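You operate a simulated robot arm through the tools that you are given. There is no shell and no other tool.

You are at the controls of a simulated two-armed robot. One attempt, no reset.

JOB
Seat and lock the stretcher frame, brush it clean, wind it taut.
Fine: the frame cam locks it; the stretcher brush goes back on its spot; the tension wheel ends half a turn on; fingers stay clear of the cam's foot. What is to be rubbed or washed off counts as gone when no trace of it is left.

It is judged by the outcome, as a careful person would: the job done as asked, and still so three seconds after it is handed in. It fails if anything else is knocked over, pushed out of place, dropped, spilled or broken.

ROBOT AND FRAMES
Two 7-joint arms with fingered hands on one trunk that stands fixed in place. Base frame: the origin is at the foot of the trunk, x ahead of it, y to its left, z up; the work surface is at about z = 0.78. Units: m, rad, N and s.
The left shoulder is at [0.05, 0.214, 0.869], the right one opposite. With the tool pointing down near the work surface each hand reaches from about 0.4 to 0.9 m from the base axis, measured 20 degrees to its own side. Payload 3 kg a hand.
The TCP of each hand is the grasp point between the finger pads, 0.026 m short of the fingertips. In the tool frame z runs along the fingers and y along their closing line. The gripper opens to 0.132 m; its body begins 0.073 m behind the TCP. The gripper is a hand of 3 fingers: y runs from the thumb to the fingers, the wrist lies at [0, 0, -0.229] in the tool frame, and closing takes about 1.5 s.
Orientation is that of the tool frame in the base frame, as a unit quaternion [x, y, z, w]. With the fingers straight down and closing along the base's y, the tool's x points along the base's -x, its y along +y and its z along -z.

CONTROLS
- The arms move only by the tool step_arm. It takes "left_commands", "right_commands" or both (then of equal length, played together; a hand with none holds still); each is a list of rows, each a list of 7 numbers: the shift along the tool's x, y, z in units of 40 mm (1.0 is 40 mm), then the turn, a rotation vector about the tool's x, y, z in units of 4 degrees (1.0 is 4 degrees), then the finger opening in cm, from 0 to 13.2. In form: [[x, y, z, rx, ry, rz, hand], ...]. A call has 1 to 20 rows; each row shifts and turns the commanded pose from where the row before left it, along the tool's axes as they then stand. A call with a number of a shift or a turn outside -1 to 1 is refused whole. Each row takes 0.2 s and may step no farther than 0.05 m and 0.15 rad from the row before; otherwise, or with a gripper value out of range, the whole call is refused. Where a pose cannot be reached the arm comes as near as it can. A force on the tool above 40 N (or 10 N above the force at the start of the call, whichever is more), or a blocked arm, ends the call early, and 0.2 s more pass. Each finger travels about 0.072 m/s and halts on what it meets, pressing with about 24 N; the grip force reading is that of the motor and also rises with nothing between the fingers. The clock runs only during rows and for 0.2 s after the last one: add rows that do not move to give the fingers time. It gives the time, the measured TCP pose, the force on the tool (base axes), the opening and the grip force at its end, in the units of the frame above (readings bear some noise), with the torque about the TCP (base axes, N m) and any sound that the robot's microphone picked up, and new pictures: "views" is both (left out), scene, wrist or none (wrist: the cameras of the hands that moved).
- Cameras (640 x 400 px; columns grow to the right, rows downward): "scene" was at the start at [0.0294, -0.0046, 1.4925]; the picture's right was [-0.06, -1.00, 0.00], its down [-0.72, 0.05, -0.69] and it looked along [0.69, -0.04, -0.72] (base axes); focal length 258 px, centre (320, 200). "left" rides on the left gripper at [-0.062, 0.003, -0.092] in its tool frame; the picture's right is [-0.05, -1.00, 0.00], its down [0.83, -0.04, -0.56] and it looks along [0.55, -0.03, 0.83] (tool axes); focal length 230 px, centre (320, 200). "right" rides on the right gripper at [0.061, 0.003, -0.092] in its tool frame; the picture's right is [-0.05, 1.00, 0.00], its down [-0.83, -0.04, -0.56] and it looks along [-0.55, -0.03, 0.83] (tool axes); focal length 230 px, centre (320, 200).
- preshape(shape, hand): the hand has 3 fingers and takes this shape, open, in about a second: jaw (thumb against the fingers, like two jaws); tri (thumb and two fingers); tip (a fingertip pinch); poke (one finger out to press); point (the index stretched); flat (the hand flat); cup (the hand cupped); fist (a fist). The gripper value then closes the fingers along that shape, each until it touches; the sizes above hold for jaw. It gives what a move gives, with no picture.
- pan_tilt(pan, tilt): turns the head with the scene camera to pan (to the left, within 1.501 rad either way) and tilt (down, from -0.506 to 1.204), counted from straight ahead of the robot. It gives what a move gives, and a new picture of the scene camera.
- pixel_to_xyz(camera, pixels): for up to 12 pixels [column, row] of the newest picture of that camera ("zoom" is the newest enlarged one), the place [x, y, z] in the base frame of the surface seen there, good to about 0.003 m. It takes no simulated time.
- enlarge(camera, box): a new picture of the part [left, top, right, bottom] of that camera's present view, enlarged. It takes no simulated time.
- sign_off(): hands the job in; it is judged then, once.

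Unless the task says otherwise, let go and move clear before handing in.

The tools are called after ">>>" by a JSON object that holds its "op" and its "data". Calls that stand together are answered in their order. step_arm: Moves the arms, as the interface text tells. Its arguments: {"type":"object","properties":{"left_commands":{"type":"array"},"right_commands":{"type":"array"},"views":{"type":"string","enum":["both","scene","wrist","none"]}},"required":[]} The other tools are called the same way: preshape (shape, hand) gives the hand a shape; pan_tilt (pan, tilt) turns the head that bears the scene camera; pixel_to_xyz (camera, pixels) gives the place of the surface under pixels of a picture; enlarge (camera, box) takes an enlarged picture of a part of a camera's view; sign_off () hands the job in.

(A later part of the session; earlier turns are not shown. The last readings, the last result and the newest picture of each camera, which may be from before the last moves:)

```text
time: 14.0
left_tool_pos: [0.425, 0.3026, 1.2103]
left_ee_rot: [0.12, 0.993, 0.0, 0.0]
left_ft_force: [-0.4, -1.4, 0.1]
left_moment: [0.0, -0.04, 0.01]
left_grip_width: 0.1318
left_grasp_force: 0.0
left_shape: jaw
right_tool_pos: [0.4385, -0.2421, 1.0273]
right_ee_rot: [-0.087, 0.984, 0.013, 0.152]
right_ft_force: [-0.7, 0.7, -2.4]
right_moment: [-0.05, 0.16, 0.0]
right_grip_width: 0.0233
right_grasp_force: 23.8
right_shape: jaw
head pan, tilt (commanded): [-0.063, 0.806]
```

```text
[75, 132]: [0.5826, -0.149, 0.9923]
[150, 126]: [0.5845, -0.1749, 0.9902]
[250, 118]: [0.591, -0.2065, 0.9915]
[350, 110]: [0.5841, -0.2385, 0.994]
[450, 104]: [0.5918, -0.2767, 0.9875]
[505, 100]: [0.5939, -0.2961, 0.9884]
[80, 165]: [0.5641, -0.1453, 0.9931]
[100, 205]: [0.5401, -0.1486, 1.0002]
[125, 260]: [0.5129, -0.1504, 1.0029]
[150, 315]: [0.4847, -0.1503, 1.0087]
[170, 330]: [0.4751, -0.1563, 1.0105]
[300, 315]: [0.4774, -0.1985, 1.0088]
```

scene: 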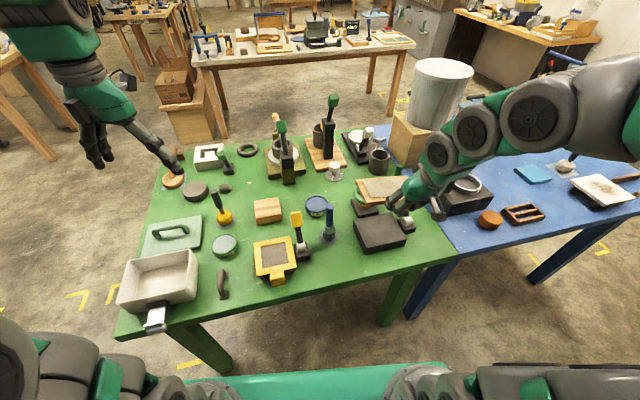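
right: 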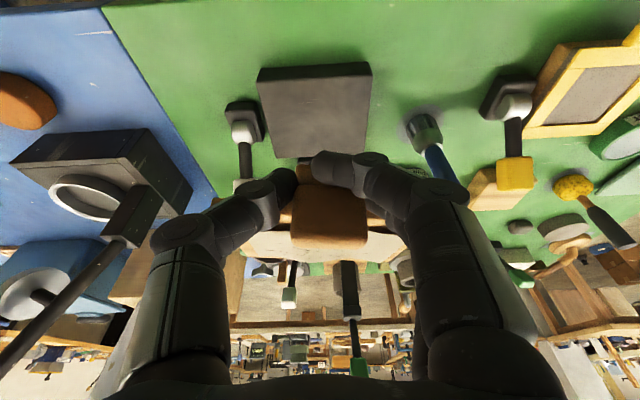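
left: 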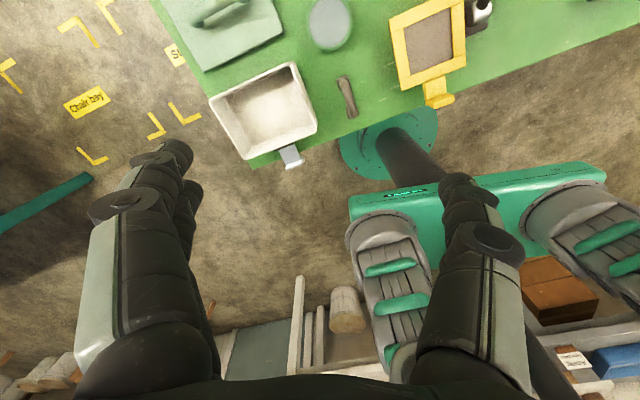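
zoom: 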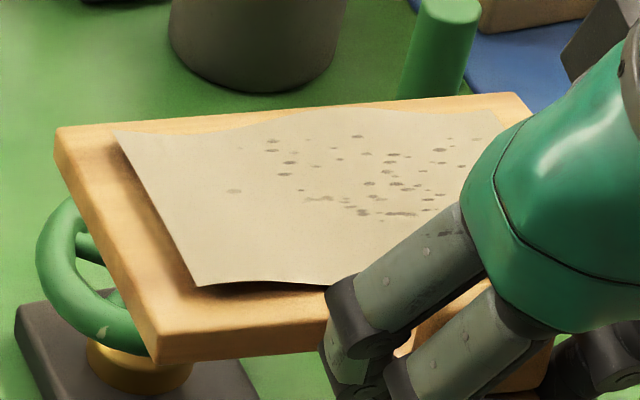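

Yaw is ≈4.2° with ≈10° droop; bed yaw is ≈10°. I'll rotate about vertical by +5.7°, tilt 8° more, shift the centre over the bed centre (0.529,-0.227) and come down to TCP z≈0.907 for another check.

>>> {"op": "step_arm", "data": {"right_commands": [[0, 0, 0, -0.215, 0, -0.68, 1], [0, 0, 0, -0.215, 0, -0.68, 1], [0, 0, 0, 0, -0.7, 0, 1], [0, 0, 0, 0, -0.7, 0, 1], [0, 0, 0, 0, -0.6, 0, 1], [0.2, -0.06, 0.35, 0, 0, 0, 1], [0.3, -0.06, 0.52, 0, 0, 0, 1], [0.33, -0.06, 0.58, 0, 0, 0, 1], [0.33, -0.055, 0.58, 0, 0, 0, 1], [0.33, 0, 0.58, 0, 0, 0, 1], [0, 0, 0, 0, 0, 0, 1]], "views": "both"}}

>>> {"op": "enlarge", "data": {"camera": "scene", "box": [340, 180, 440, 260]}}

```text
time: 16.4
left_tool_pos: [0.4244, 0.3023, 1.2104]
left_ee_rot: [0.12, 0.993, 0.0, 0.001]
left_ft_force: [-0.5, -0.4, -0.3]
left_moment: [0.01, -0.01, 0.02]
left_grip_width: 0.1318
left_grasp_force: 0.0
left_shape: jaw
right_tool_pos: [0.4381, -0.2478, 0.9873]
right_ee_rot: [-0.135, 0.966, 0.03, 0.218]
right_ft_force: [0.2, 0.8, -1.4]
right_moment: [-0.01, 0.18, 0.04]
right_grip_width: 0.0236
right_grasp_force: 23.9
right_shape: jaw
right hand out of reach, approached as far as the arm can: row 8, 9, 10
head pan, tilt (commanded): [-0.063, 0.806]
```

scene: 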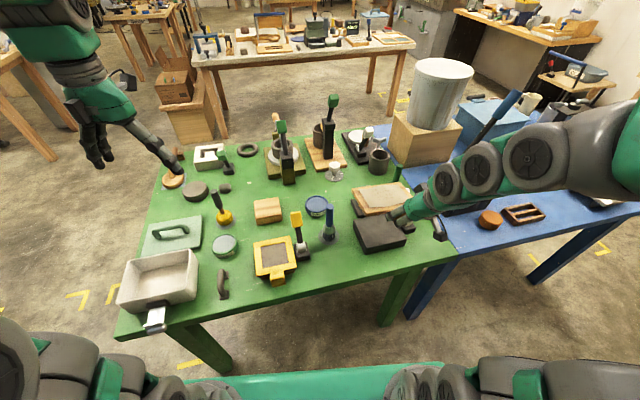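
right: 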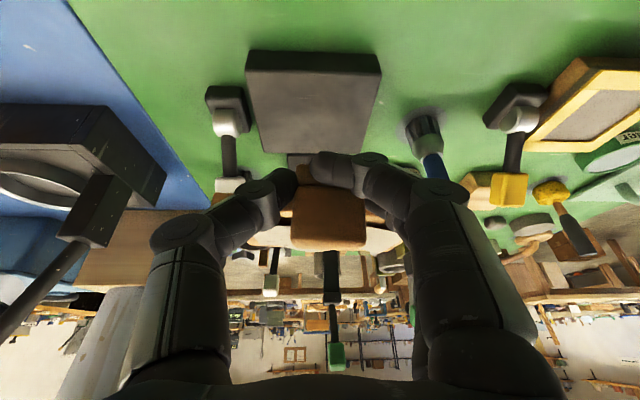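

```text
5.00 times, centred on (390, 220) of scene
```

zoom: 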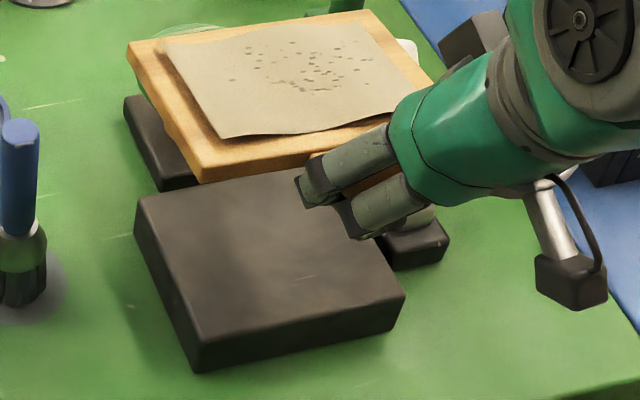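

The arm cannot hold 25° tilt this low (rows 8–10 out of reach), so I'll need less tilt and let the bed level the frame. First I'll re-measure the frame's yaw and position from the enlarged view.

>>> {"op": "pixel_to_xyz", "data": {"camera": "zoom", "pixels": [[140, 47], [200, 38], [260, 28], [320, 19], [362, 14], [140, 60], [165, 105], [190, 150], [205, 165], [250, 155], [295, 145], [400, 60]]}}

>>> {"op": "pixel_to_xyz", "data": {"camera": "scene", "pixels": [[267, 206], [258, 204], [276, 204], [267, 218]]}}

```text
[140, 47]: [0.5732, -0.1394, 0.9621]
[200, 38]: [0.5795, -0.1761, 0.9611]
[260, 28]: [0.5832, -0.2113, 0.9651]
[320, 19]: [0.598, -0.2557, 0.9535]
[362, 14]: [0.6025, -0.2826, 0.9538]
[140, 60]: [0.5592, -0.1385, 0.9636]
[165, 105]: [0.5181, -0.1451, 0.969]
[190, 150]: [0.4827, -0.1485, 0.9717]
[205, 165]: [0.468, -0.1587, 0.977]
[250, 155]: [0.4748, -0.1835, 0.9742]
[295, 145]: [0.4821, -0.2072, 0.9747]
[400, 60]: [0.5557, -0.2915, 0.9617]
```

```text
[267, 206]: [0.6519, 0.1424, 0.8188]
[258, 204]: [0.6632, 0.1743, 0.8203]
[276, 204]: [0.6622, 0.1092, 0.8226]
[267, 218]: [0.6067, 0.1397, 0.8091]
```

Yaw is now ≈10.5°, matching the bed. I'll take back 8° of tilt (to ~17°) to bring the arm into reach and see where the pose settles.

>>> {"op": "step_arm", "data": {"right_commands": [[0, 0, 0, 0, 0.7, 0, 1], [0, 0, 0, 0, 0.7, 0, 1], [0, 0, 0, 0, 0.6, 0, 1], [0, 0, 0, 0, 0, 0, 1]], "views": "both"}}

>>> {"op": "enlarge", "data": {"camera": "scene", "box": [340, 180, 440, 260]}}

```text
time: 17.4
left_tool_pos: [0.4242, 0.3018, 1.2094]
left_ee_rot: [0.12, 0.993, 0.0, 0.0]
left_ft_force: [-0.2, -0.1, 0.5]
left_moment: [0.0, 0.02, -0.01]
left_grip_width: 0.1319
left_grasp_force: 0.1
left_shape: jaw
right_tool_pos: [0.437, -0.2485, 0.9883]
right_ee_rot: [-0.137, 0.979, 0.021, 0.151]
right_ft_force: [-0.5, -0.6, -2.4]
right_moment: [-0.05, 0.17, 0.0]
right_grip_width: 0.0236
right_grasp_force: 24.3
right_shape: jaw
head pan, tilt (commanded): [-0.063, 0.806]
```

scene: 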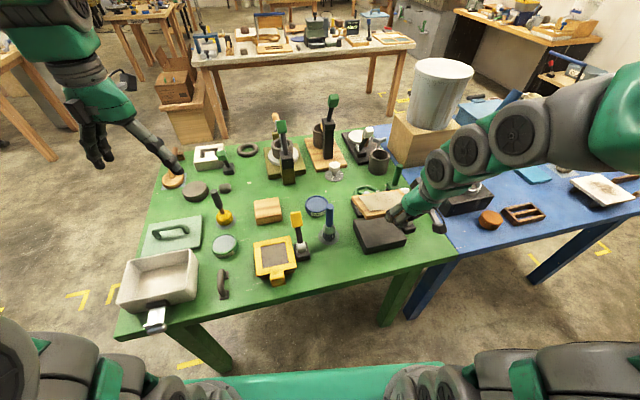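
right: 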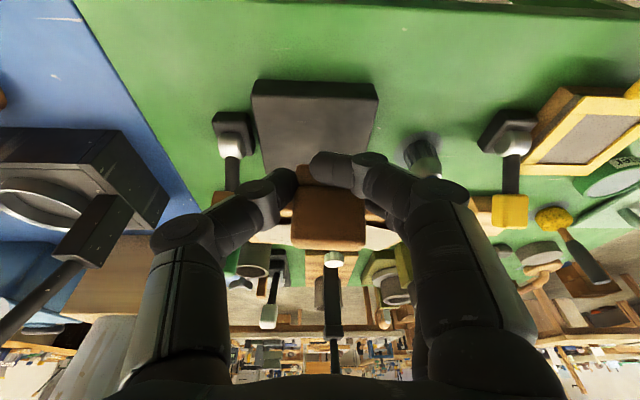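

```text
5.00 times, centred on (390, 220) of scene
```

zoom: 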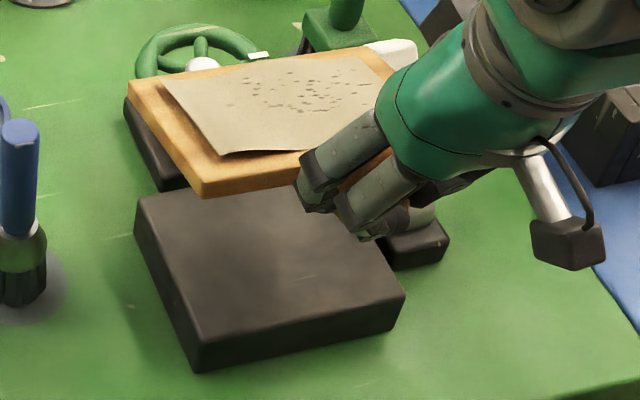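

The command pose was clipped to the actual one, so I'm at z=0.988 with 17° tilt. Lowering ~88 mm in small rows with the small shift toward the bed centre.

>>> {"op": "step_arm", "data": {"right_commands": [[0.206, -0.014, 0.51, 0, 0, 0, 1], [0.206, -0.014, 0.51, 0, 0, 0, 1], [0.206, -0.014, 0.51, 0, 0, 0, 1], [0.206, -0.014, 0.51, 0, 0, 0, 1], [0, 0, 0, 0, 0, 0, 1]], "views": "both"}}

>>> {"op": "enlarge", "data": {"camera": "scene", "box": [340, 180, 440, 260]}}

```text
time: 18.6
left_tool_pos: [0.4249, 0.3028, 1.2099]
left_ee_rot: [0.12, 0.993, 0.0, -0.001]
left_ft_force: [-0.3, 0.2, 0.0]
left_moment: [0.0, -0.02, 0.0]
left_grip_width: 0.132
left_grasp_force: 0.1
left_shape: jaw
right_tool_pos: [0.433, -0.251, 0.9307]
right_ee_rot: [-0.137, 0.979, 0.021, 0.152]
right_ft_force: [0.0, 0.9, -3.0]
right_moment: [-0.07, 0.14, 0.02]
right_grip_width: 0.0237
right_grasp_force: 23.6
right_shape: jaw
right hand out of reach, approached as far as the arm can: row 3, 4
head pan, tilt (commanded): [-0.063, 0.806]
```

scene: 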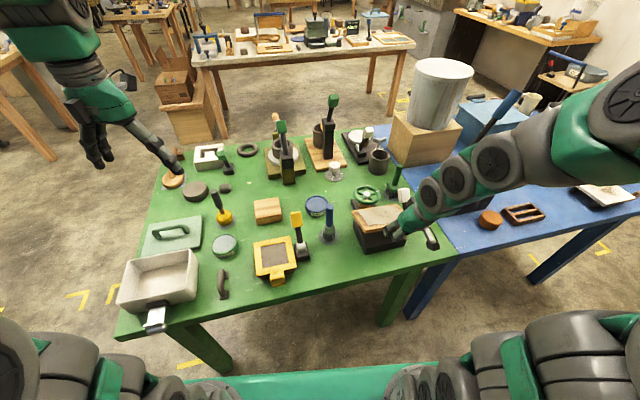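
right: 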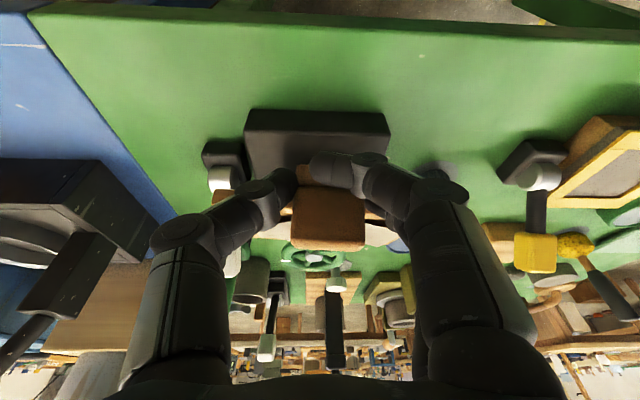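

```text
5.00 times, centred on (390, 220) of scene
```

zoom: 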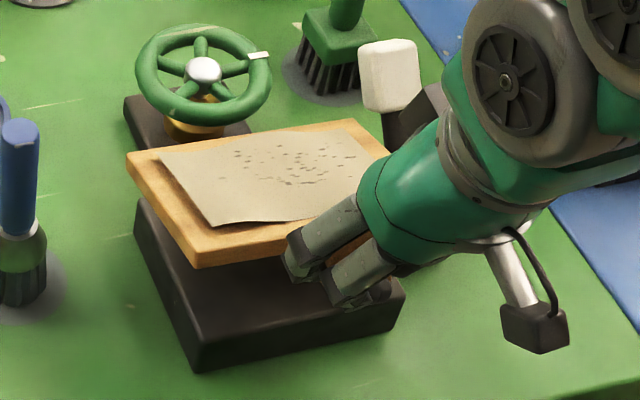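

Out of reach again at z=0.931, so the arm needs a more vertical tool lower down. I'll take off another 8° of tilt and then measure alignment before letting the back edge touch the bed.

>>> {"op": "step_arm", "data": {"right_commands": [[0, 0, 0, 0, 0.7, 0, 1], [0, 0, 0, 0, 0.7, 0, 1], [0, 0, 0, 0, 0.6, 0, 1], [0, 0, 0, 0, 0, 0, 1]], "views": "scene"}}

>>> {"op": "enlarge", "data": {"camera": "scene", "box": [345, 190, 425, 240]}}

>>> {"op": "pixel_to_xyz", "data": {"camera": "zoom", "pixels": [[50, 100], [100, 90], [200, 80], [300, 60], [350, 50], [60, 130], [100, 200], [140, 280], [180, 310], [250, 290], [330, 120], [200, 180]]}}

```text
time: 19.6
left_tool_pos: [0.4237, 0.3016, 1.2111]
left_ee_rot: [0.12, 0.993, 0.0, 0.0]
left_ft_force: [0.0, 0.0, -0.5]
left_moment: [0.01, 0.02, 0.0]
left_grip_width: 0.1318
left_grasp_force: 0.2
left_shape: jaw
right_tool_pos: [0.434, -0.2509, 0.9328]
right_ee_rot: [-0.138, 0.987, 0.011, 0.083]
right_ft_force: [0.6, -1.0, -3.1]
right_moment: [-0.03, 0.14, -0.03]
right_grip_width: 0.0234
right_grasp_force: 24.3
right_shape: jaw
head pan, tilt (commanded): [-0.063, 0.806]
```

scene: 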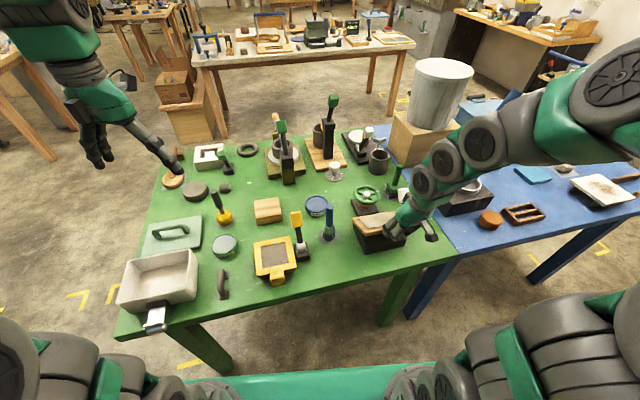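

```text
8.00 times, centred on (385, 215) of scene
```

zoom: 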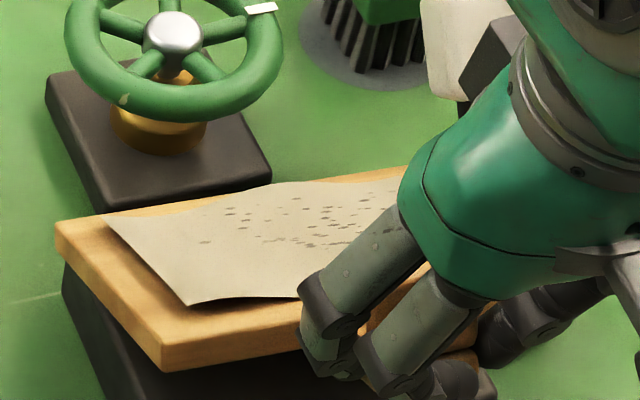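

```text
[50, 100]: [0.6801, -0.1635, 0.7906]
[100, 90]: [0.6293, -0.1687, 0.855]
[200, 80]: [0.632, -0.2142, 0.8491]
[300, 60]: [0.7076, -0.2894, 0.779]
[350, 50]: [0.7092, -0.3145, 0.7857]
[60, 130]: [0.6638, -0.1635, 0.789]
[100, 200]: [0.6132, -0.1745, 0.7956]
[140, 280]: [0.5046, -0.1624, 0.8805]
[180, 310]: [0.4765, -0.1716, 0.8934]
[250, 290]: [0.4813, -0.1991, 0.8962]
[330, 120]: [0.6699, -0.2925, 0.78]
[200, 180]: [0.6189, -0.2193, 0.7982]
```

The frame now hangs about 20° nose-down with its back edge close above the bed. I'll sample its edges again in this view.

>>> {"op": "pixel_to_xyz", "data": {"camera": "zoom", "pixels": [[68, 222], [110, 215], [200, 205], [300, 187], [350, 179], [395, 172], [75, 245], [105, 280], [135, 315], [165, 345], [220, 330], [290, 315]]}}

```text
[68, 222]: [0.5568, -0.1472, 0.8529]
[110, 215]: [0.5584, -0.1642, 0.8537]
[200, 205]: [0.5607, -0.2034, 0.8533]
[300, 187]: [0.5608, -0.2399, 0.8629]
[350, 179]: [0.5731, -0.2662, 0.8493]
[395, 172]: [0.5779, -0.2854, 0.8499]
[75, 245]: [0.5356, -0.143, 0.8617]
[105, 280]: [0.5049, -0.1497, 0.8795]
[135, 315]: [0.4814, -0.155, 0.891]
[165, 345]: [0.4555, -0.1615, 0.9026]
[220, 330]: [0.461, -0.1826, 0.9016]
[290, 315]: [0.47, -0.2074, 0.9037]
```

Droop ≈26°, yaw ≈10°; levelled centre would be ≈(0.534,-0.226), so I shift −4 mm in x and lower to z≈0.895 where the back edge should just reach the bed.

>>> {"op": "step_arm", "data": {"right_commands": [[0.13, 0, 0.46, 0, 0, 0, 1], [0.13, 0, 0.46, 0, 0, 0, 1], [0, 0, 0, 0, 0, 0, 1]], "views": "scene"}}

>>> {"op": "enlarge", "data": {"camera": "scene", "box": [345, 190, 425, 260]}}

```text
time: 20.4
left_tool_pos: [0.4248, 0.3024, 1.2101]
left_ee_rot: [0.121, 0.993, 0.0, 0.0]
left_ft_force: [0.6, 0.1, 0.1]
left_moment: [-0.04, -0.01, 0.03]
left_grip_width: 0.1319
left_grasp_force: 0.1
left_shape: jaw
right_tool_pos: [0.4303, -0.2514, 0.8935]
right_ee_rot: [-0.138, 0.987, 0.012, 0.084]
right_ft_force: [-0.2, 0.4, -0.7]
right_moment: [-0.02, 0.05, 0.03]
right_grip_width: 0.023
right_grasp_force: 23.8
right_shape: jaw
head pan, tilt (commanded): [-0.063, 0.806]
```

scene: 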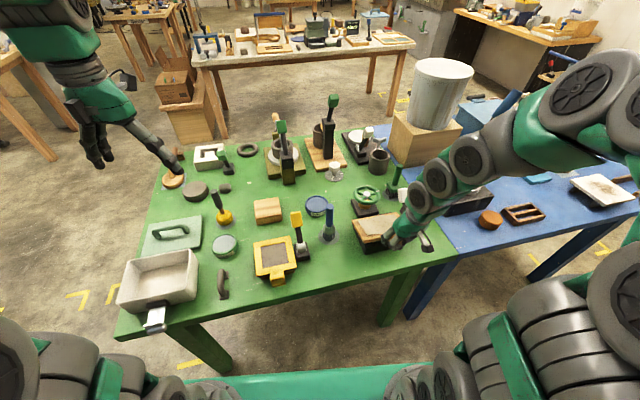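

```text
5.71 times, centred on (385, 225) of scene
```

zoom: 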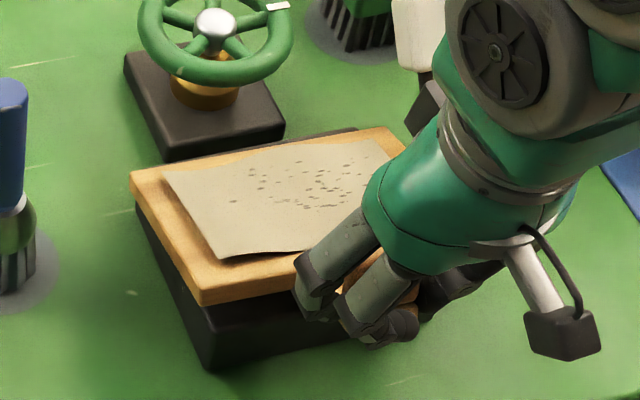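

The vertical load dropped to −0.7 N, so the back edge has touched the bed. I'll lower the remaining 45 mm slowly so the frame pivots flat in the grip.

>>> {"op": "step_arm", "data": {"right_commands": [[0.04, 0, 0.23, 0, 0, 0, 1], [0.04, 0, 0.23, 0, 0, 0, 1], [0.04, 0, 0.23, 0, 0, 0, 1], [0.04, 0, 0.2, 0, 0, 0, 1], [0, 0, 0, 0, 0, 0, 1]], "views": "both"}}

>>> {"op": "enlarge", "data": {"camera": "scene", "box": [345, 190, 425, 260]}}

```text
time: 21.6
left_tool_pos: [0.4242, 0.3024, 1.2094]
left_ee_rot: [0.12, 0.993, 0.001, 0.0]
left_ft_force: [0.2, -0.6, -0.3]
left_moment: [-0.03, 0.04, 0.01]
left_grip_width: 0.1324
left_grasp_force: 0.0
left_shape: jaw
right_tool_pos: [0.4282, -0.2511, 0.8601]
right_ee_rot: [-0.138, 0.987, 0.012, 0.083]
right_ft_force: [-0.9, 0.0, 0.1]
right_moment: [0.11, -0.11, 0.03]
right_grip_width: 0.0229
right_grasp_force: 24.4
right_shape: jaw
head pan, tilt (commanded): [-0.063, 0.806]
```

scene: 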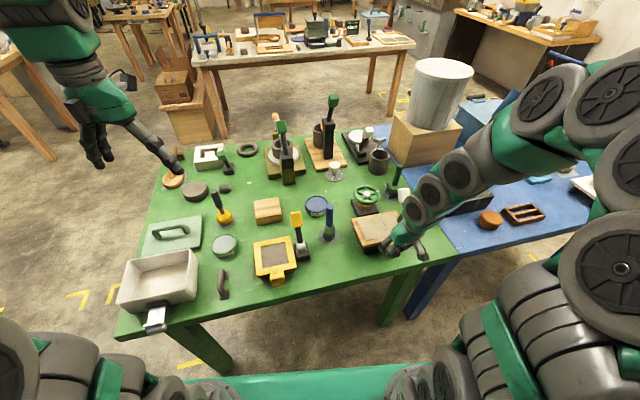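
right: 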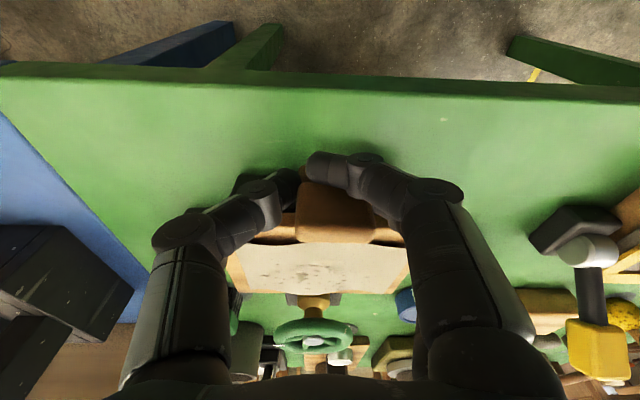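

```text
5.71 times, centred on (385, 225) of scene
```

zoom: 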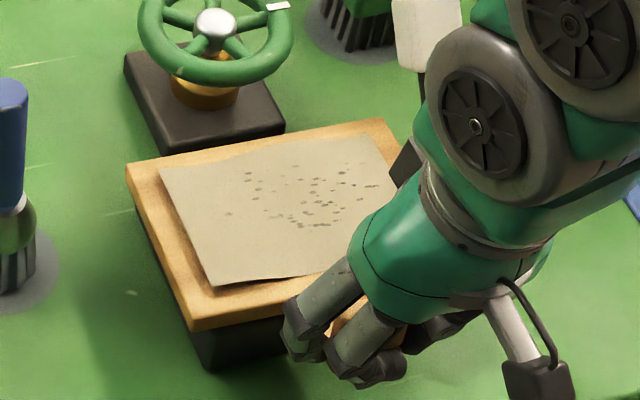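

Frame is nearly flat; lowering the last ~12 mm while watching the force.

>>> {"op": "step_arm", "data": {"right_commands": [[0.02, 0, 0.11, 0, 0, 0, 1], [0.02, 0, 0.11, 0, 0, 0, 1], [0.01, 0, 0.08, 0, 0, 0, 1], [0, 0, 0, 0, 0, 0, 1]], "views": "scene"}}

>>> {"op": "enlarge", "data": {"camera": "scene", "box": [345, 190, 425, 260]}}

>>> {"op": "pixel_to_xyz", "data": {"camera": "zoom", "pixels": [[135, 168], [200, 155], [260, 145], [330, 132], [380, 125], [150, 200], [175, 260], [195, 310], [240, 310], [280, 300], [250, 200], [150, 230]]}}

```text
time: 22.6
left_tool_pos: [0.4245, 0.302, 1.2105]
left_ee_rot: [0.12, 0.993, -0.001, 0.0]
left_ft_force: [-0.5, 0.7, 0.9]
left_moment: [-0.03, -0.01, -0.01]
left_grip_width: 0.1319
left_grasp_force: 0.0
left_shape: jaw
right_tool_pos: [0.4298, -0.2523, 0.8471]
right_ee_rot: [-0.138, 0.987, 0.011, 0.082]
right_ft_force: [-3.7, 0.5, 7.0]
right_moment: [0.32, -0.06, 0.18]
right_grip_width: 0.0232
right_grasp_force: 24.1
right_shape: jaw
right hand out of reach, approached as far as the arm can: row 2
head pan, tilt (commanded): [-0.063, 0.806]
```

scene: 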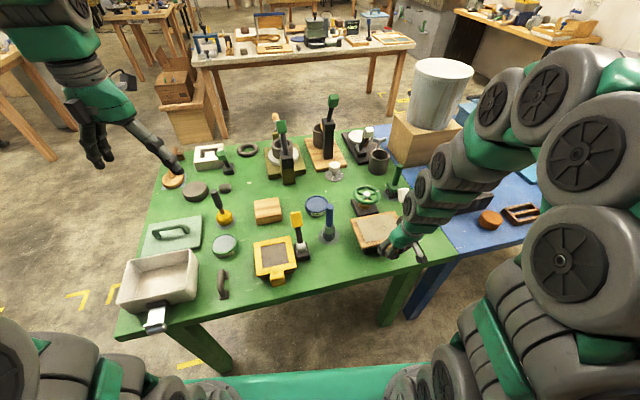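

```text
5.71 times, centred on (385, 225) of scene
```

zoom: 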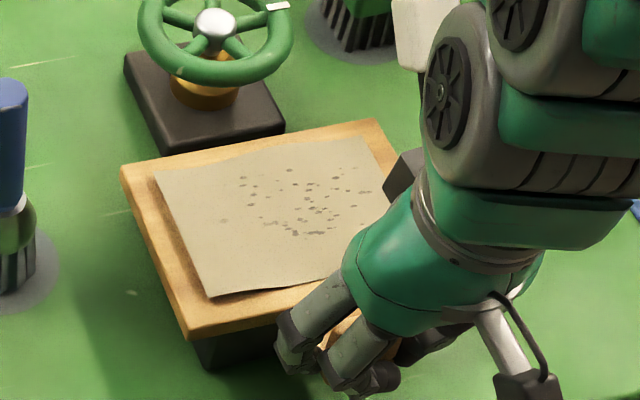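

```text
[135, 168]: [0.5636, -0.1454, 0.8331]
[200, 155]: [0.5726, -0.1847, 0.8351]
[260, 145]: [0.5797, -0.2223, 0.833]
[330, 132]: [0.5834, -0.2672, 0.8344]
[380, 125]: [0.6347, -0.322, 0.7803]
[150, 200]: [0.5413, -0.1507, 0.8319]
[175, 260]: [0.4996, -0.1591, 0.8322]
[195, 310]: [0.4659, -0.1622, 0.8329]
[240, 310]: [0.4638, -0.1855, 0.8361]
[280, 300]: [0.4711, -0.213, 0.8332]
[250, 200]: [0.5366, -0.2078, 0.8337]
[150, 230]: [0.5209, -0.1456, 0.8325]
```

The frame lies flat on the bed (z≈0.833), yaw ≈9.9°, centre ≈(0.525,-0.225) versus bed ≈(0.530,-0.2275). I'll slide it +5 mm x, −3 mm y while still held, then check.

>>> {"op": "step_arm", "data": {"right_commands": [[-0.05, -0.055, -0.02, 0, 0, 0, 1], [-0.05, -0.055, -0.01, 0, 0, 0, 1], [0, 0, 0, 0, 0, 0, 1]], "views": "scene"}}

>>> {"op": "enlarge", "data": {"camera": "scene", "box": [345, 190, 425, 260]}}

```text
time: 23.4
left_tool_pos: [0.4237, 0.3021, 1.2095]
left_ee_rot: [0.12, 0.993, 0.0, 0.0]
left_ft_force: [1.2, -0.3, 0.0]
left_moment: [0.01, 0.0, -0.01]
left_grip_width: 0.1318
left_grasp_force: 0.1
left_shape: jaw
right_tool_pos: [0.4346, -0.2554, 0.85]
right_ee_rot: [-0.138, 0.987, 0.012, 0.083]
right_ft_force: [0.7, 1.7, -0.4]
right_moment: [0.17, -0.03, 0.09]
right_grip_width: 0.0233
right_grasp_force: 24.0
right_shape: jaw
head pan, tilt (commanded): [-0.063, 0.806]
```

scene: 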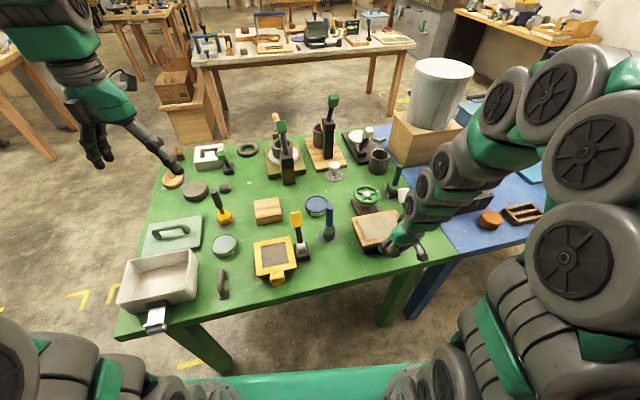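

```text
5.71 times, centred on (385, 225) of scene
```

zoom: 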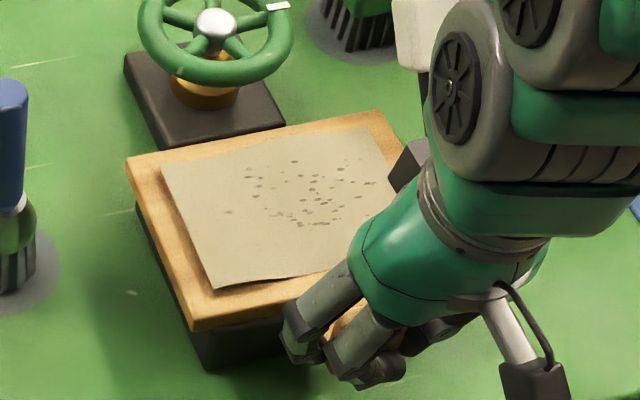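

The frame slid as intended (corners moved +6,−8 px). Now release: open to 7 cm and retreat upward along the tool axis.

>>> {"op": "step_arm", "data": {"right_commands": [[0, 0, 0, 0, 0, 0, 4], [0, 0, 0, 0, 0, 0, 7], [0, 0, 0, 0, 0, 0, 7], [0, 0, 0, 0, 0, 0, 7], [0, 0, -0.4, 0, 0, 0, 7], [0, 0, -0.8, 0, 0, 0, 7], [0, 0, -0.9, 0, 0, 0, 7], [0, 0, -0.9, 0, 0, 0, 7], [0, 0, 0, 0, 0, 0, 7]], "views": "both"}}

>>> {"op": "enlarge", "data": {"camera": "scene", "box": [345, 190, 425, 260]}}

```text
time: 25.4
left_tool_pos: [0.4245, 0.3016, 1.2104]
left_ee_rot: [0.12, 0.993, 0.0, 0.001]
left_ft_force: [-0.7, 0.4, -0.1]
left_moment: [-0.02, 0.01, 0.0]
left_grip_width: 0.1319
left_grasp_force: 0.1
left_shape: jaw
right_tool_pos: [0.4175, -0.2598, 0.9669]
right_ee_rot: [-0.138, 0.987, 0.012, 0.083]
right_ft_force: [-0.4, -0.1, -0.1]
right_moment: [0.01, 0.02, 0.03]
right_grip_width: 0.0696
right_grasp_force: 0.0
right_shape: jaw
head pan, tilt (commanded): [-0.063, 0.806]
```

scene: 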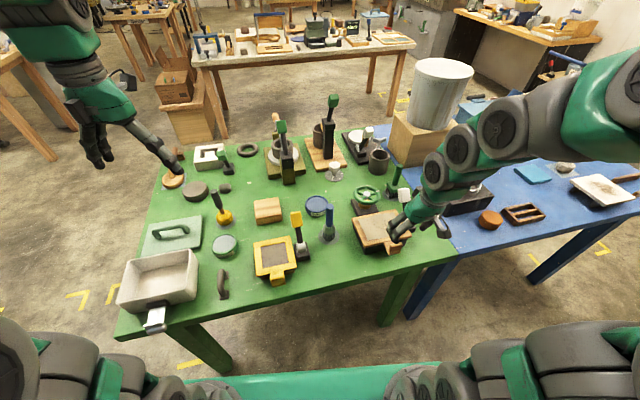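
right: 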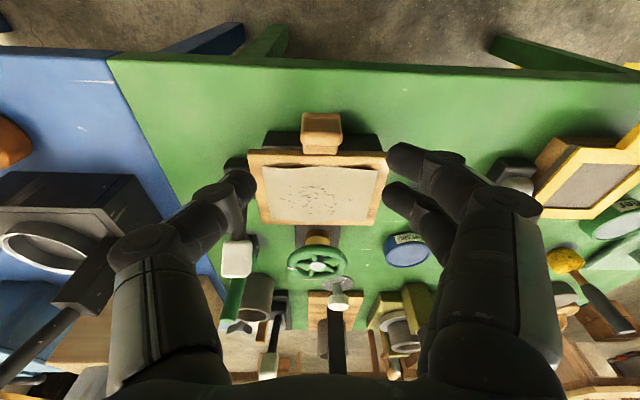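

```text
5.71 times, centred on (385, 225) of scene
```

zoom: 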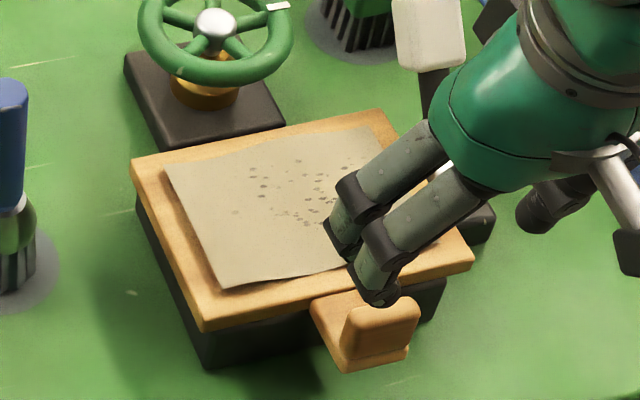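

The frame stayed put on release. I'll raise the right hand, bring it upright and off to the right to get a clear view of the bed, the frame and the cam.

>>> {"op": "step_arm", "data": {"right_commands": [[0, -0.3, -0.8, 0, 0.8, 0.5, 7], [0, -0.8, -0.5, 0, 0.8, 0.5, 7], [0, -0.9, 0, 0, 0.8, 1, 7], [0, -0.9, 0, 0, 0, 1, 7], [0, -0.9, 0, 0, 0, 1, 7], [0, -0.5, 0, 0, 0, 0, 7], [0, 0, 0, 0, 0, 0, 7]], "views": "both"}}

>>> {"op": "enlarge", "data": {"camera": "scene", "box": [345, 180, 425, 260]}}

>>> {"op": "enlarge", "data": {"camera": "right", "box": [320, 50, 560, 250]}}

```text
time: 27.0
left_tool_pos: [0.4257, 0.3022, 1.2096]
left_ee_rot: [0.12, 0.993, 0.0, 0.0]
left_ft_force: [0.2, 0.0, 0.2]
left_moment: [-0.02, 0.01, 0.03]
left_grip_width: 0.1321
left_grasp_force: 0.1
left_shape: jaw
right_tool_pos: [0.434, -0.4342, 1.0165]
right_ee_rot: [0.002, 1.0, 0.004, -0.001]
right_ft_force: [-0.2, -0.2, 0.2]
right_moment: [0.0, 0.01, -0.01]
right_grip_width: 0.0696
right_grasp_force: 0.0
right_shape: jaw
head pan, tilt (commanded): [-0.063, 0.806]
```

scene: 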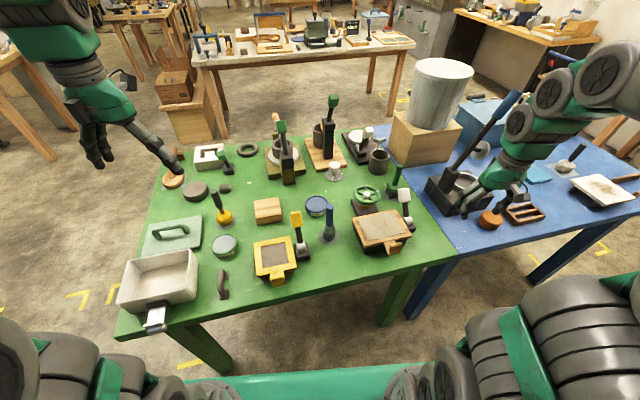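
right: 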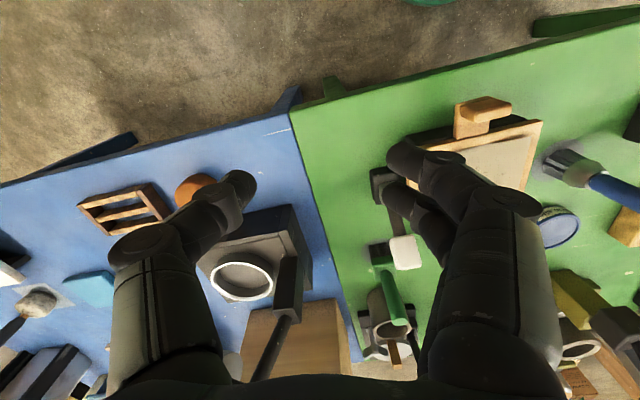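

```text
5.00 times, centred on (385, 220) of scene
```

zoom: 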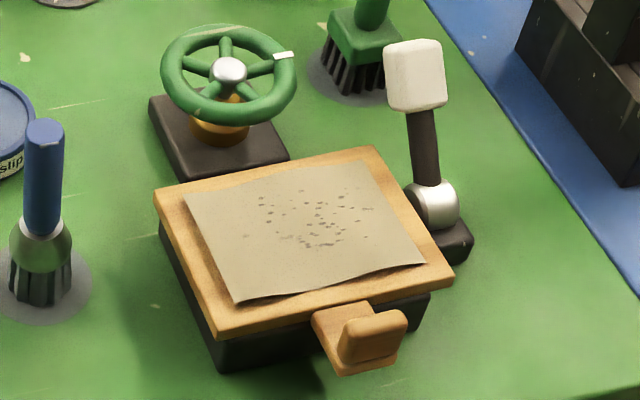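

```text
2.00 times, centred on (440, 150) of right
```

zoom: 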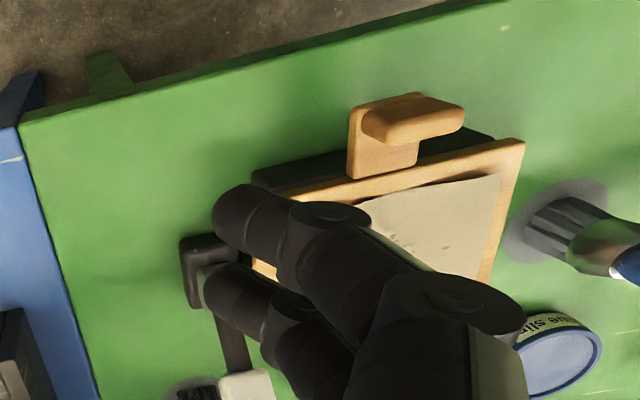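

The frame sits squarely on the bed (centre ≈(0.531,-0.231), yaw ≈11°). Now the cam: its white knob at zoom (415,75) leans away from me about 40° from vertical on a pivot along y. I'll measure knob, shaft and pivot precisely, and compare with the yellow cam.

>>> {"op": "enlarge", "data": {"camera": "scene", "box": [385, 180, 425, 240]}}

>>> {"op": "pixel_to_xyz", "data": {"camera": "zoom", "pixels": [[280, 75], [355, 75], [320, 62], [320, 90], [320, 135], [285, 140], [350, 140], [335, 200], [325, 270], [350, 270], [345, 300], [320, 255]]}}

>>> {"op": "pixel_to_xyz", "data": {"camera": "scene", "pixels": [[297, 216], [297, 228], [294, 222], [300, 222], [300, 235], [302, 243], [303, 247], [302, 255], [297, 212], [298, 238], [305, 258], [299, 232]]}}

```text
6.67 times, centred on (405, 210) of scene
```

zoom: 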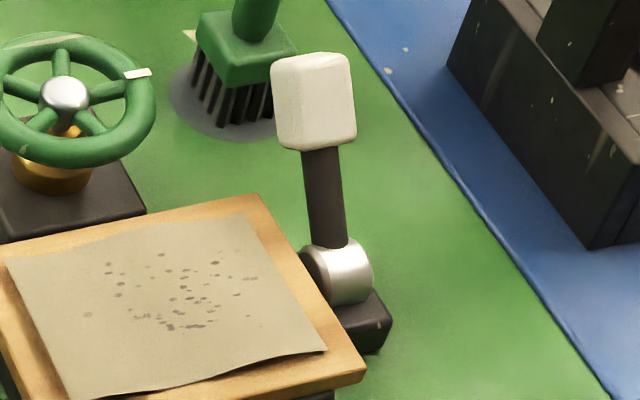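

```text
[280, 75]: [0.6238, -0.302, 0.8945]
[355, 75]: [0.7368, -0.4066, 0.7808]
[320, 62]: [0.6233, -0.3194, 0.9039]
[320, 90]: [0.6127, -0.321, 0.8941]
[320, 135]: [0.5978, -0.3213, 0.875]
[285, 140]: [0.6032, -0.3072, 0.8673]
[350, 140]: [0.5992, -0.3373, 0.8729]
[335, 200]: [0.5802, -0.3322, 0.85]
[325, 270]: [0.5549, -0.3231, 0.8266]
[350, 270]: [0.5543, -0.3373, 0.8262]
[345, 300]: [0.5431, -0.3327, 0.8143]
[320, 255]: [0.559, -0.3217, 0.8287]
```

```text
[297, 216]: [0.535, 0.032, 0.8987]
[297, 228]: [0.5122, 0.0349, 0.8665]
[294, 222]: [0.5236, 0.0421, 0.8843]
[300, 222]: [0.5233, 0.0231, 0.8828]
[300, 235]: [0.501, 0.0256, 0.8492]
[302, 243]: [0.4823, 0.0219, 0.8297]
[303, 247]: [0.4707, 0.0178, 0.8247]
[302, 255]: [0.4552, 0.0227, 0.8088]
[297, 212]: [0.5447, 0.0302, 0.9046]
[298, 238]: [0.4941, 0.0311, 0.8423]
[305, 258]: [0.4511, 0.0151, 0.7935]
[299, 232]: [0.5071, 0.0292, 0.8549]
```

The yellow cam has the same lean, so no hint there; I'll grip the white knob (centre ≈(0.617,-0.321,0.882)) across y and swing it gently, watching force. First check the tall blue-handled lever at (500,130) for clearance with my arm.

>>> {"op": "pixel_to_xyz", "data": {"camera": "scene", "pixels": [[515, 98], [500, 122], [470, 165], [452, 183], [447, 190], [430, 185], [398, 170], [396, 165], [400, 175], [512, 103]]}}

>>> {"op": "step_arm", "data": {"right_commands": [[-0.5, 0.3, 0, 0, 0, 0, 6.5], [-0.76, 0.47, 0, 0, 0, 0, 6.5], [-0.76, 0.47, 0, 0, 0, 0, 6.5], [-0.76, 0.47, 0, 0, 0, 0, 6.5], [-0.76, 0.47, 0, 0, 0, 0, 6.5], [-0.6, 0.38, 0, 0, 0, -0.6, 6.5], [-0.4, 0.24, 0, 0, 0, -1, 6.5], [0, 0, 0, 0, 0, -1, 6.5], [0, 0, 0, 0, 0, 0, 6.5]], "views": "both"}}

```text
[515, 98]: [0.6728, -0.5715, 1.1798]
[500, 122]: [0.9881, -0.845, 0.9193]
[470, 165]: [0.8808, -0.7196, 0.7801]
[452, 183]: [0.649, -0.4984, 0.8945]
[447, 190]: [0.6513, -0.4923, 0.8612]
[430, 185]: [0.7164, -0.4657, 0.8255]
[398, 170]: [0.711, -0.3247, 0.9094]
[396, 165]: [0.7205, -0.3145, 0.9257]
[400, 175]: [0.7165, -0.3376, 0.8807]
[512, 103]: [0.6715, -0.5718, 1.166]
```

```text
time: 29.0
left_tool_pos: [0.4251, 0.3015, 1.2106]
left_ee_rot: [0.119, 0.993, -0.001, 0.0]
left_ft_force: [0.0, -0.1, 0.9]
left_moment: [-0.02, -0.02, 0.01]
left_grip_width: 0.132
left_grasp_force: 0.0
left_shape: jaw
right_tool_pos: [0.6152, -0.3184, 1.0156]
right_ee_rot: [-0.091, 0.996, 0.005, -0.003]
right_ft_force: [0.3, 0.1, -0.8]
right_moment: [-0.02, 0.0, 0.03]
right_grip_width: 0.0657
right_grasp_force: 0.0
right_shape: jaw
head pan, tilt (commanded): [-0.063, 0.806]
```

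scene: 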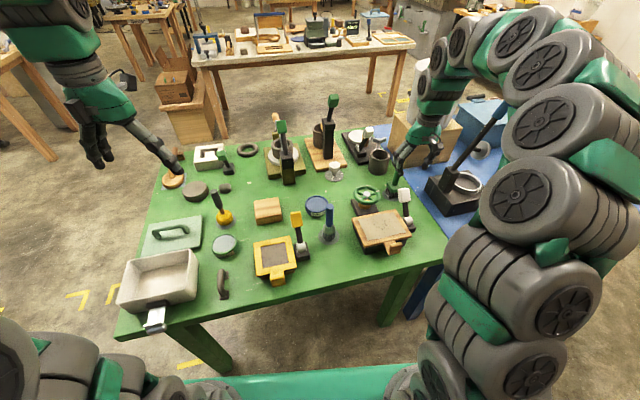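
right: 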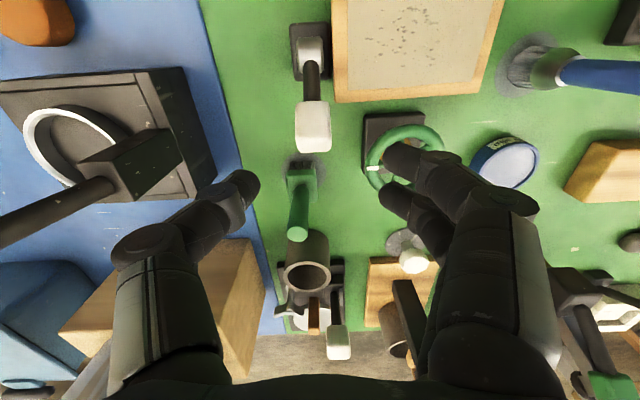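

No contact so far. In the right view the knob is at (312,128); I'll measure it and the frame/bed corner from here.

>>> {"op": "pixel_to_xyz", "data": {"camera": "right", "pixels": [[312, 110], [312, 128], [312, 142], [300, 125], [325, 125], [311, 80], [309, 60], [302, 46], [318, 46], [300, 70], [325, 70], [312, 150]]}}

>>> {"op": "enlarge", "data": {"camera": "right", "box": [270, 0, 510, 160]}}

```text
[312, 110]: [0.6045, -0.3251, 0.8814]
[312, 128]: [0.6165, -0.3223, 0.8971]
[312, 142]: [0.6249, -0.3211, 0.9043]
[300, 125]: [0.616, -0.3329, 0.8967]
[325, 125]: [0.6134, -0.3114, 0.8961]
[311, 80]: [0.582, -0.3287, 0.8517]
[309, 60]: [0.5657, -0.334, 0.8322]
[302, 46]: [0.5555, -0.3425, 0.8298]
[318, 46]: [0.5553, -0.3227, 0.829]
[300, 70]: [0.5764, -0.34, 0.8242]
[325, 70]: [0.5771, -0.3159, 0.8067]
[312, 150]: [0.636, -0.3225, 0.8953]
```

```text
2.50 times, centred on (390, 80) of right
```

zoom: 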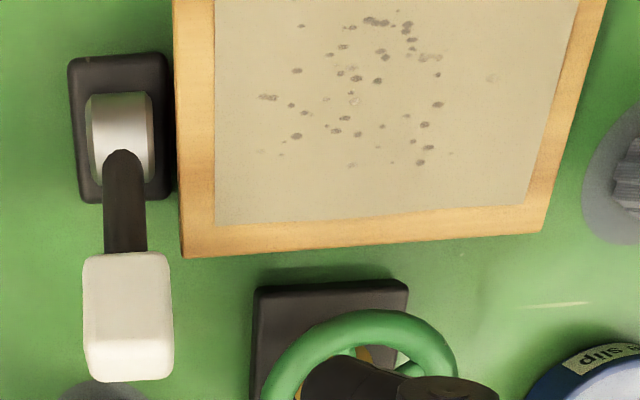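

The knob centre is ≈(0.617,-0.322,0.886). I'll narrow to 5.5 cm and descend over it, keeping fingertips at z≈0.862, well above the cam's foot and the frame.

>>> {"op": "step_arm", "data": {"right_commands": [[-0.03, -0.11, 0, 0, 0, 0, 5.5], [0, 0, 0.5, 0, 0, 0, 5.5], [0, 0, 0.7, 0, 0, 0, 5.5], [0, 0, 0.7, 0, 0, 0, 5.5], [0, 0, 0.65, 0, 0, 0, 5.5], [0, 0, 0.6, 0, 0, 0, 5.5], [0, 0, 0, 0, 0, 0, 5.5]], "views": "both"}}

```text
time: 30.6
left_tool_pos: [0.4248, 0.3014, 1.2109]
left_ee_rot: [0.12, 0.993, 0.0, 0.0]
left_ft_force: [0.0, 0.2, 0.1]
left_moment: [-0.02, -0.04, 0.03]
left_grip_width: 0.1319
left_grasp_force: 0.1
left_shape: jaw
right_tool_pos: [0.616, -0.3239, 0.8915]
right_ee_rot: [-0.089, 0.996, 0.005, -0.001]
right_ft_force: [0.1, 0.2, 0.1]
right_moment: [0.01, 0.01, 0.01]
right_grip_width: 0.0553
right_grasp_force: 0.1
right_shape: jaw
head pan, tilt (commanded): [-0.063, 0.806]
```

scene: 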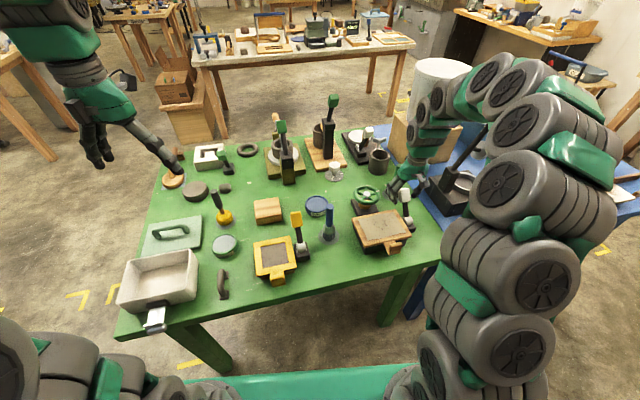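
right: 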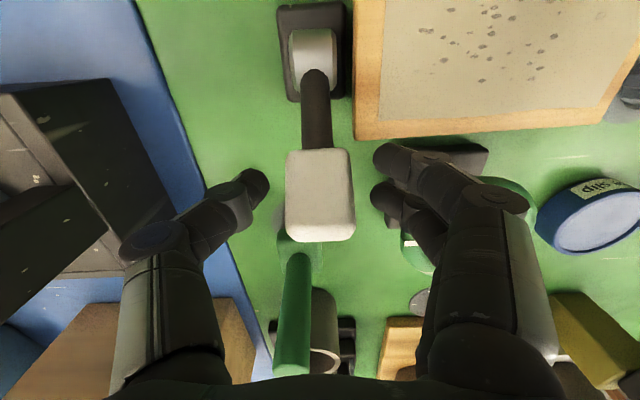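

The knob is between thumb and fingers. Before closing, I'll check where the right forearm is relative to the tall blue-handled lever at (0.67,-0.57,1.18).

>>> {"op": "pixel_to_xyz", "data": {"camera": "scene", "pixels": [[430, 120], [445, 95], [490, 80], [515, 70], [530, 85], [555, 90], [525, 125], [570, 60], [470, 155], [485, 130], [600, 160], [478, 142]]}}

>>> {"op": "enlarge", "data": {"camera": "scene", "box": [380, 50, 620, 220]}}

```text
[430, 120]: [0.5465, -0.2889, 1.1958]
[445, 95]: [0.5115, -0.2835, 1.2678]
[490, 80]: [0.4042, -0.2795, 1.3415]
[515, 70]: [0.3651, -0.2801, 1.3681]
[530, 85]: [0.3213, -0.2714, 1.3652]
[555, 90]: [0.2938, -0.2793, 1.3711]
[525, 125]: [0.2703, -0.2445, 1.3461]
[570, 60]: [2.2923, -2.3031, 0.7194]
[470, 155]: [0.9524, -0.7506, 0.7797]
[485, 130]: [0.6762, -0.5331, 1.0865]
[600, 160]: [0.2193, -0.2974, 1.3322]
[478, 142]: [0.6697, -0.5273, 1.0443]
```

```text
2.35 times, centred on (500, 135) of scene
```

zoom: 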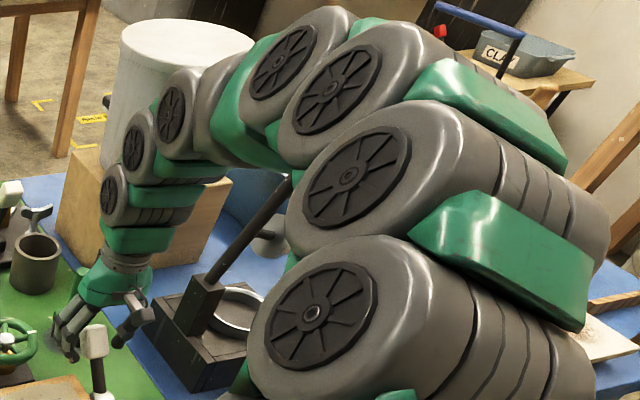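

The arm arches at y≈-0.28, well clear of that lever. Closing on the cam knob.

>>> {"op": "step_arm", "data": {"right_commands": [[0, 0, 0.05, 0, 0, 0, 2], [0, 0, 0, 0, 0, 0, 2], [0, 0, 0, 0, 0, 0, 2], [0, 0, 0, 0, 0, 0, 2], [0, 0, 0, 0, 0, 0, 2]], "views": "wrist"}}

```text
time: 31.8
left_tool_pos: [0.4239, 0.3029, 1.2102]
left_ee_rot: [0.121, 0.993, 0.001, 0.0]
left_ft_force: [0.8, 0.1, -0.7]
left_moment: [-0.01, 0.02, 0.05]
left_grip_width: 0.132
left_grasp_force: 0.0
left_shape: jaw
right_tool_pos: [0.6152, -0.3233, 0.8888]
right_ee_rot: [-0.089, 0.996, 0.004, -0.002]
right_ft_force: [0.1, -4.0, -3.2]
right_moment: [-0.1, 0.0, 0.0]
right_grip_width: 0.031
right_grasp_force: 23.8
right_shape: jaw
head pan, tilt (commanded): [-0.063, 0.806]
```

right: 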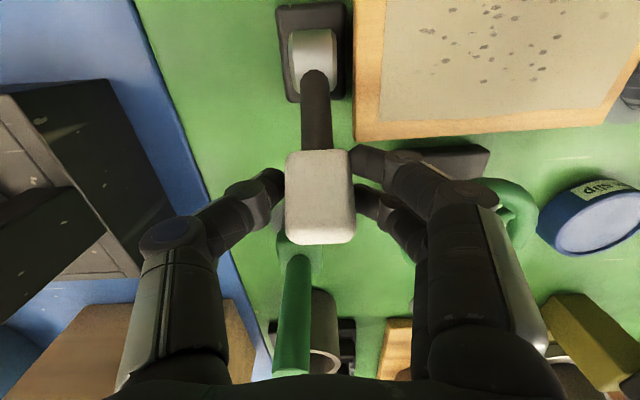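

Firm hold on the knob (31 mm). I'll pull it toward the robot along the arc about the pivot by ~15° and read the force to learn which way it throws.

>>> {"op": "step_arm", "data": {"right_commands": [[0.17, 0, -0.118, 0, 0, 0, 2], [0.173, 0, -0.095, 0, 0, 0, 2], [0.178, 0, -0.083, 0, 0, 0, 2], [0, 0, 0, 0, 0, 0, 2]], "views": "both"}}

```text
time: 32.8
left_tool_pos: [0.4249, 0.3038, 1.2098]
left_ee_rot: [0.12, 0.993, 0.0, 0.0]
left_ft_force: [-0.5, 0.6, -0.7]
left_moment: [0.0, -0.03, 0.01]
left_grip_width: 0.1317
left_grasp_force: 0.0
left_shape: jaw
right_tool_pos: [0.5963, -0.3262, 0.9006]
right_ee_rot: [-0.09, 0.996, 0.005, 0.0]
right_ft_force: [7.9, -0.2, 4.8]
right_moment: [-0.04, -0.36, 0.04]
right_grip_width: 0.0311
right_grasp_force: 24.0
right_shape: jaw
head pan, tilt (commanded): [-0.063, 0.806]
```

scene: 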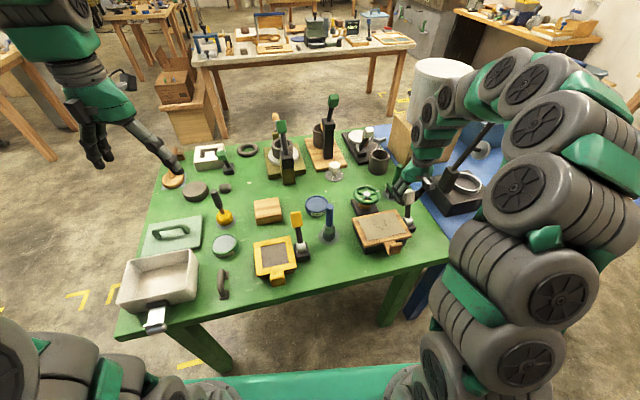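
right: 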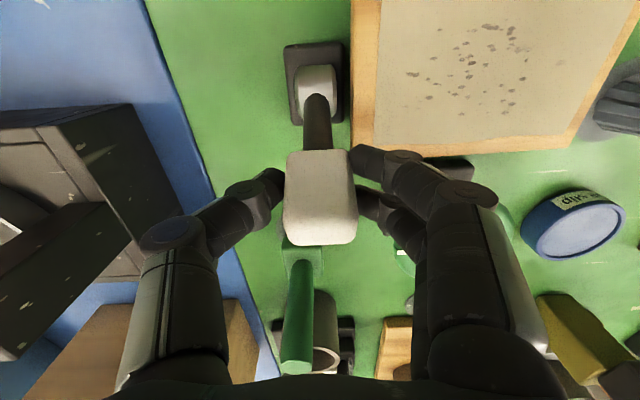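

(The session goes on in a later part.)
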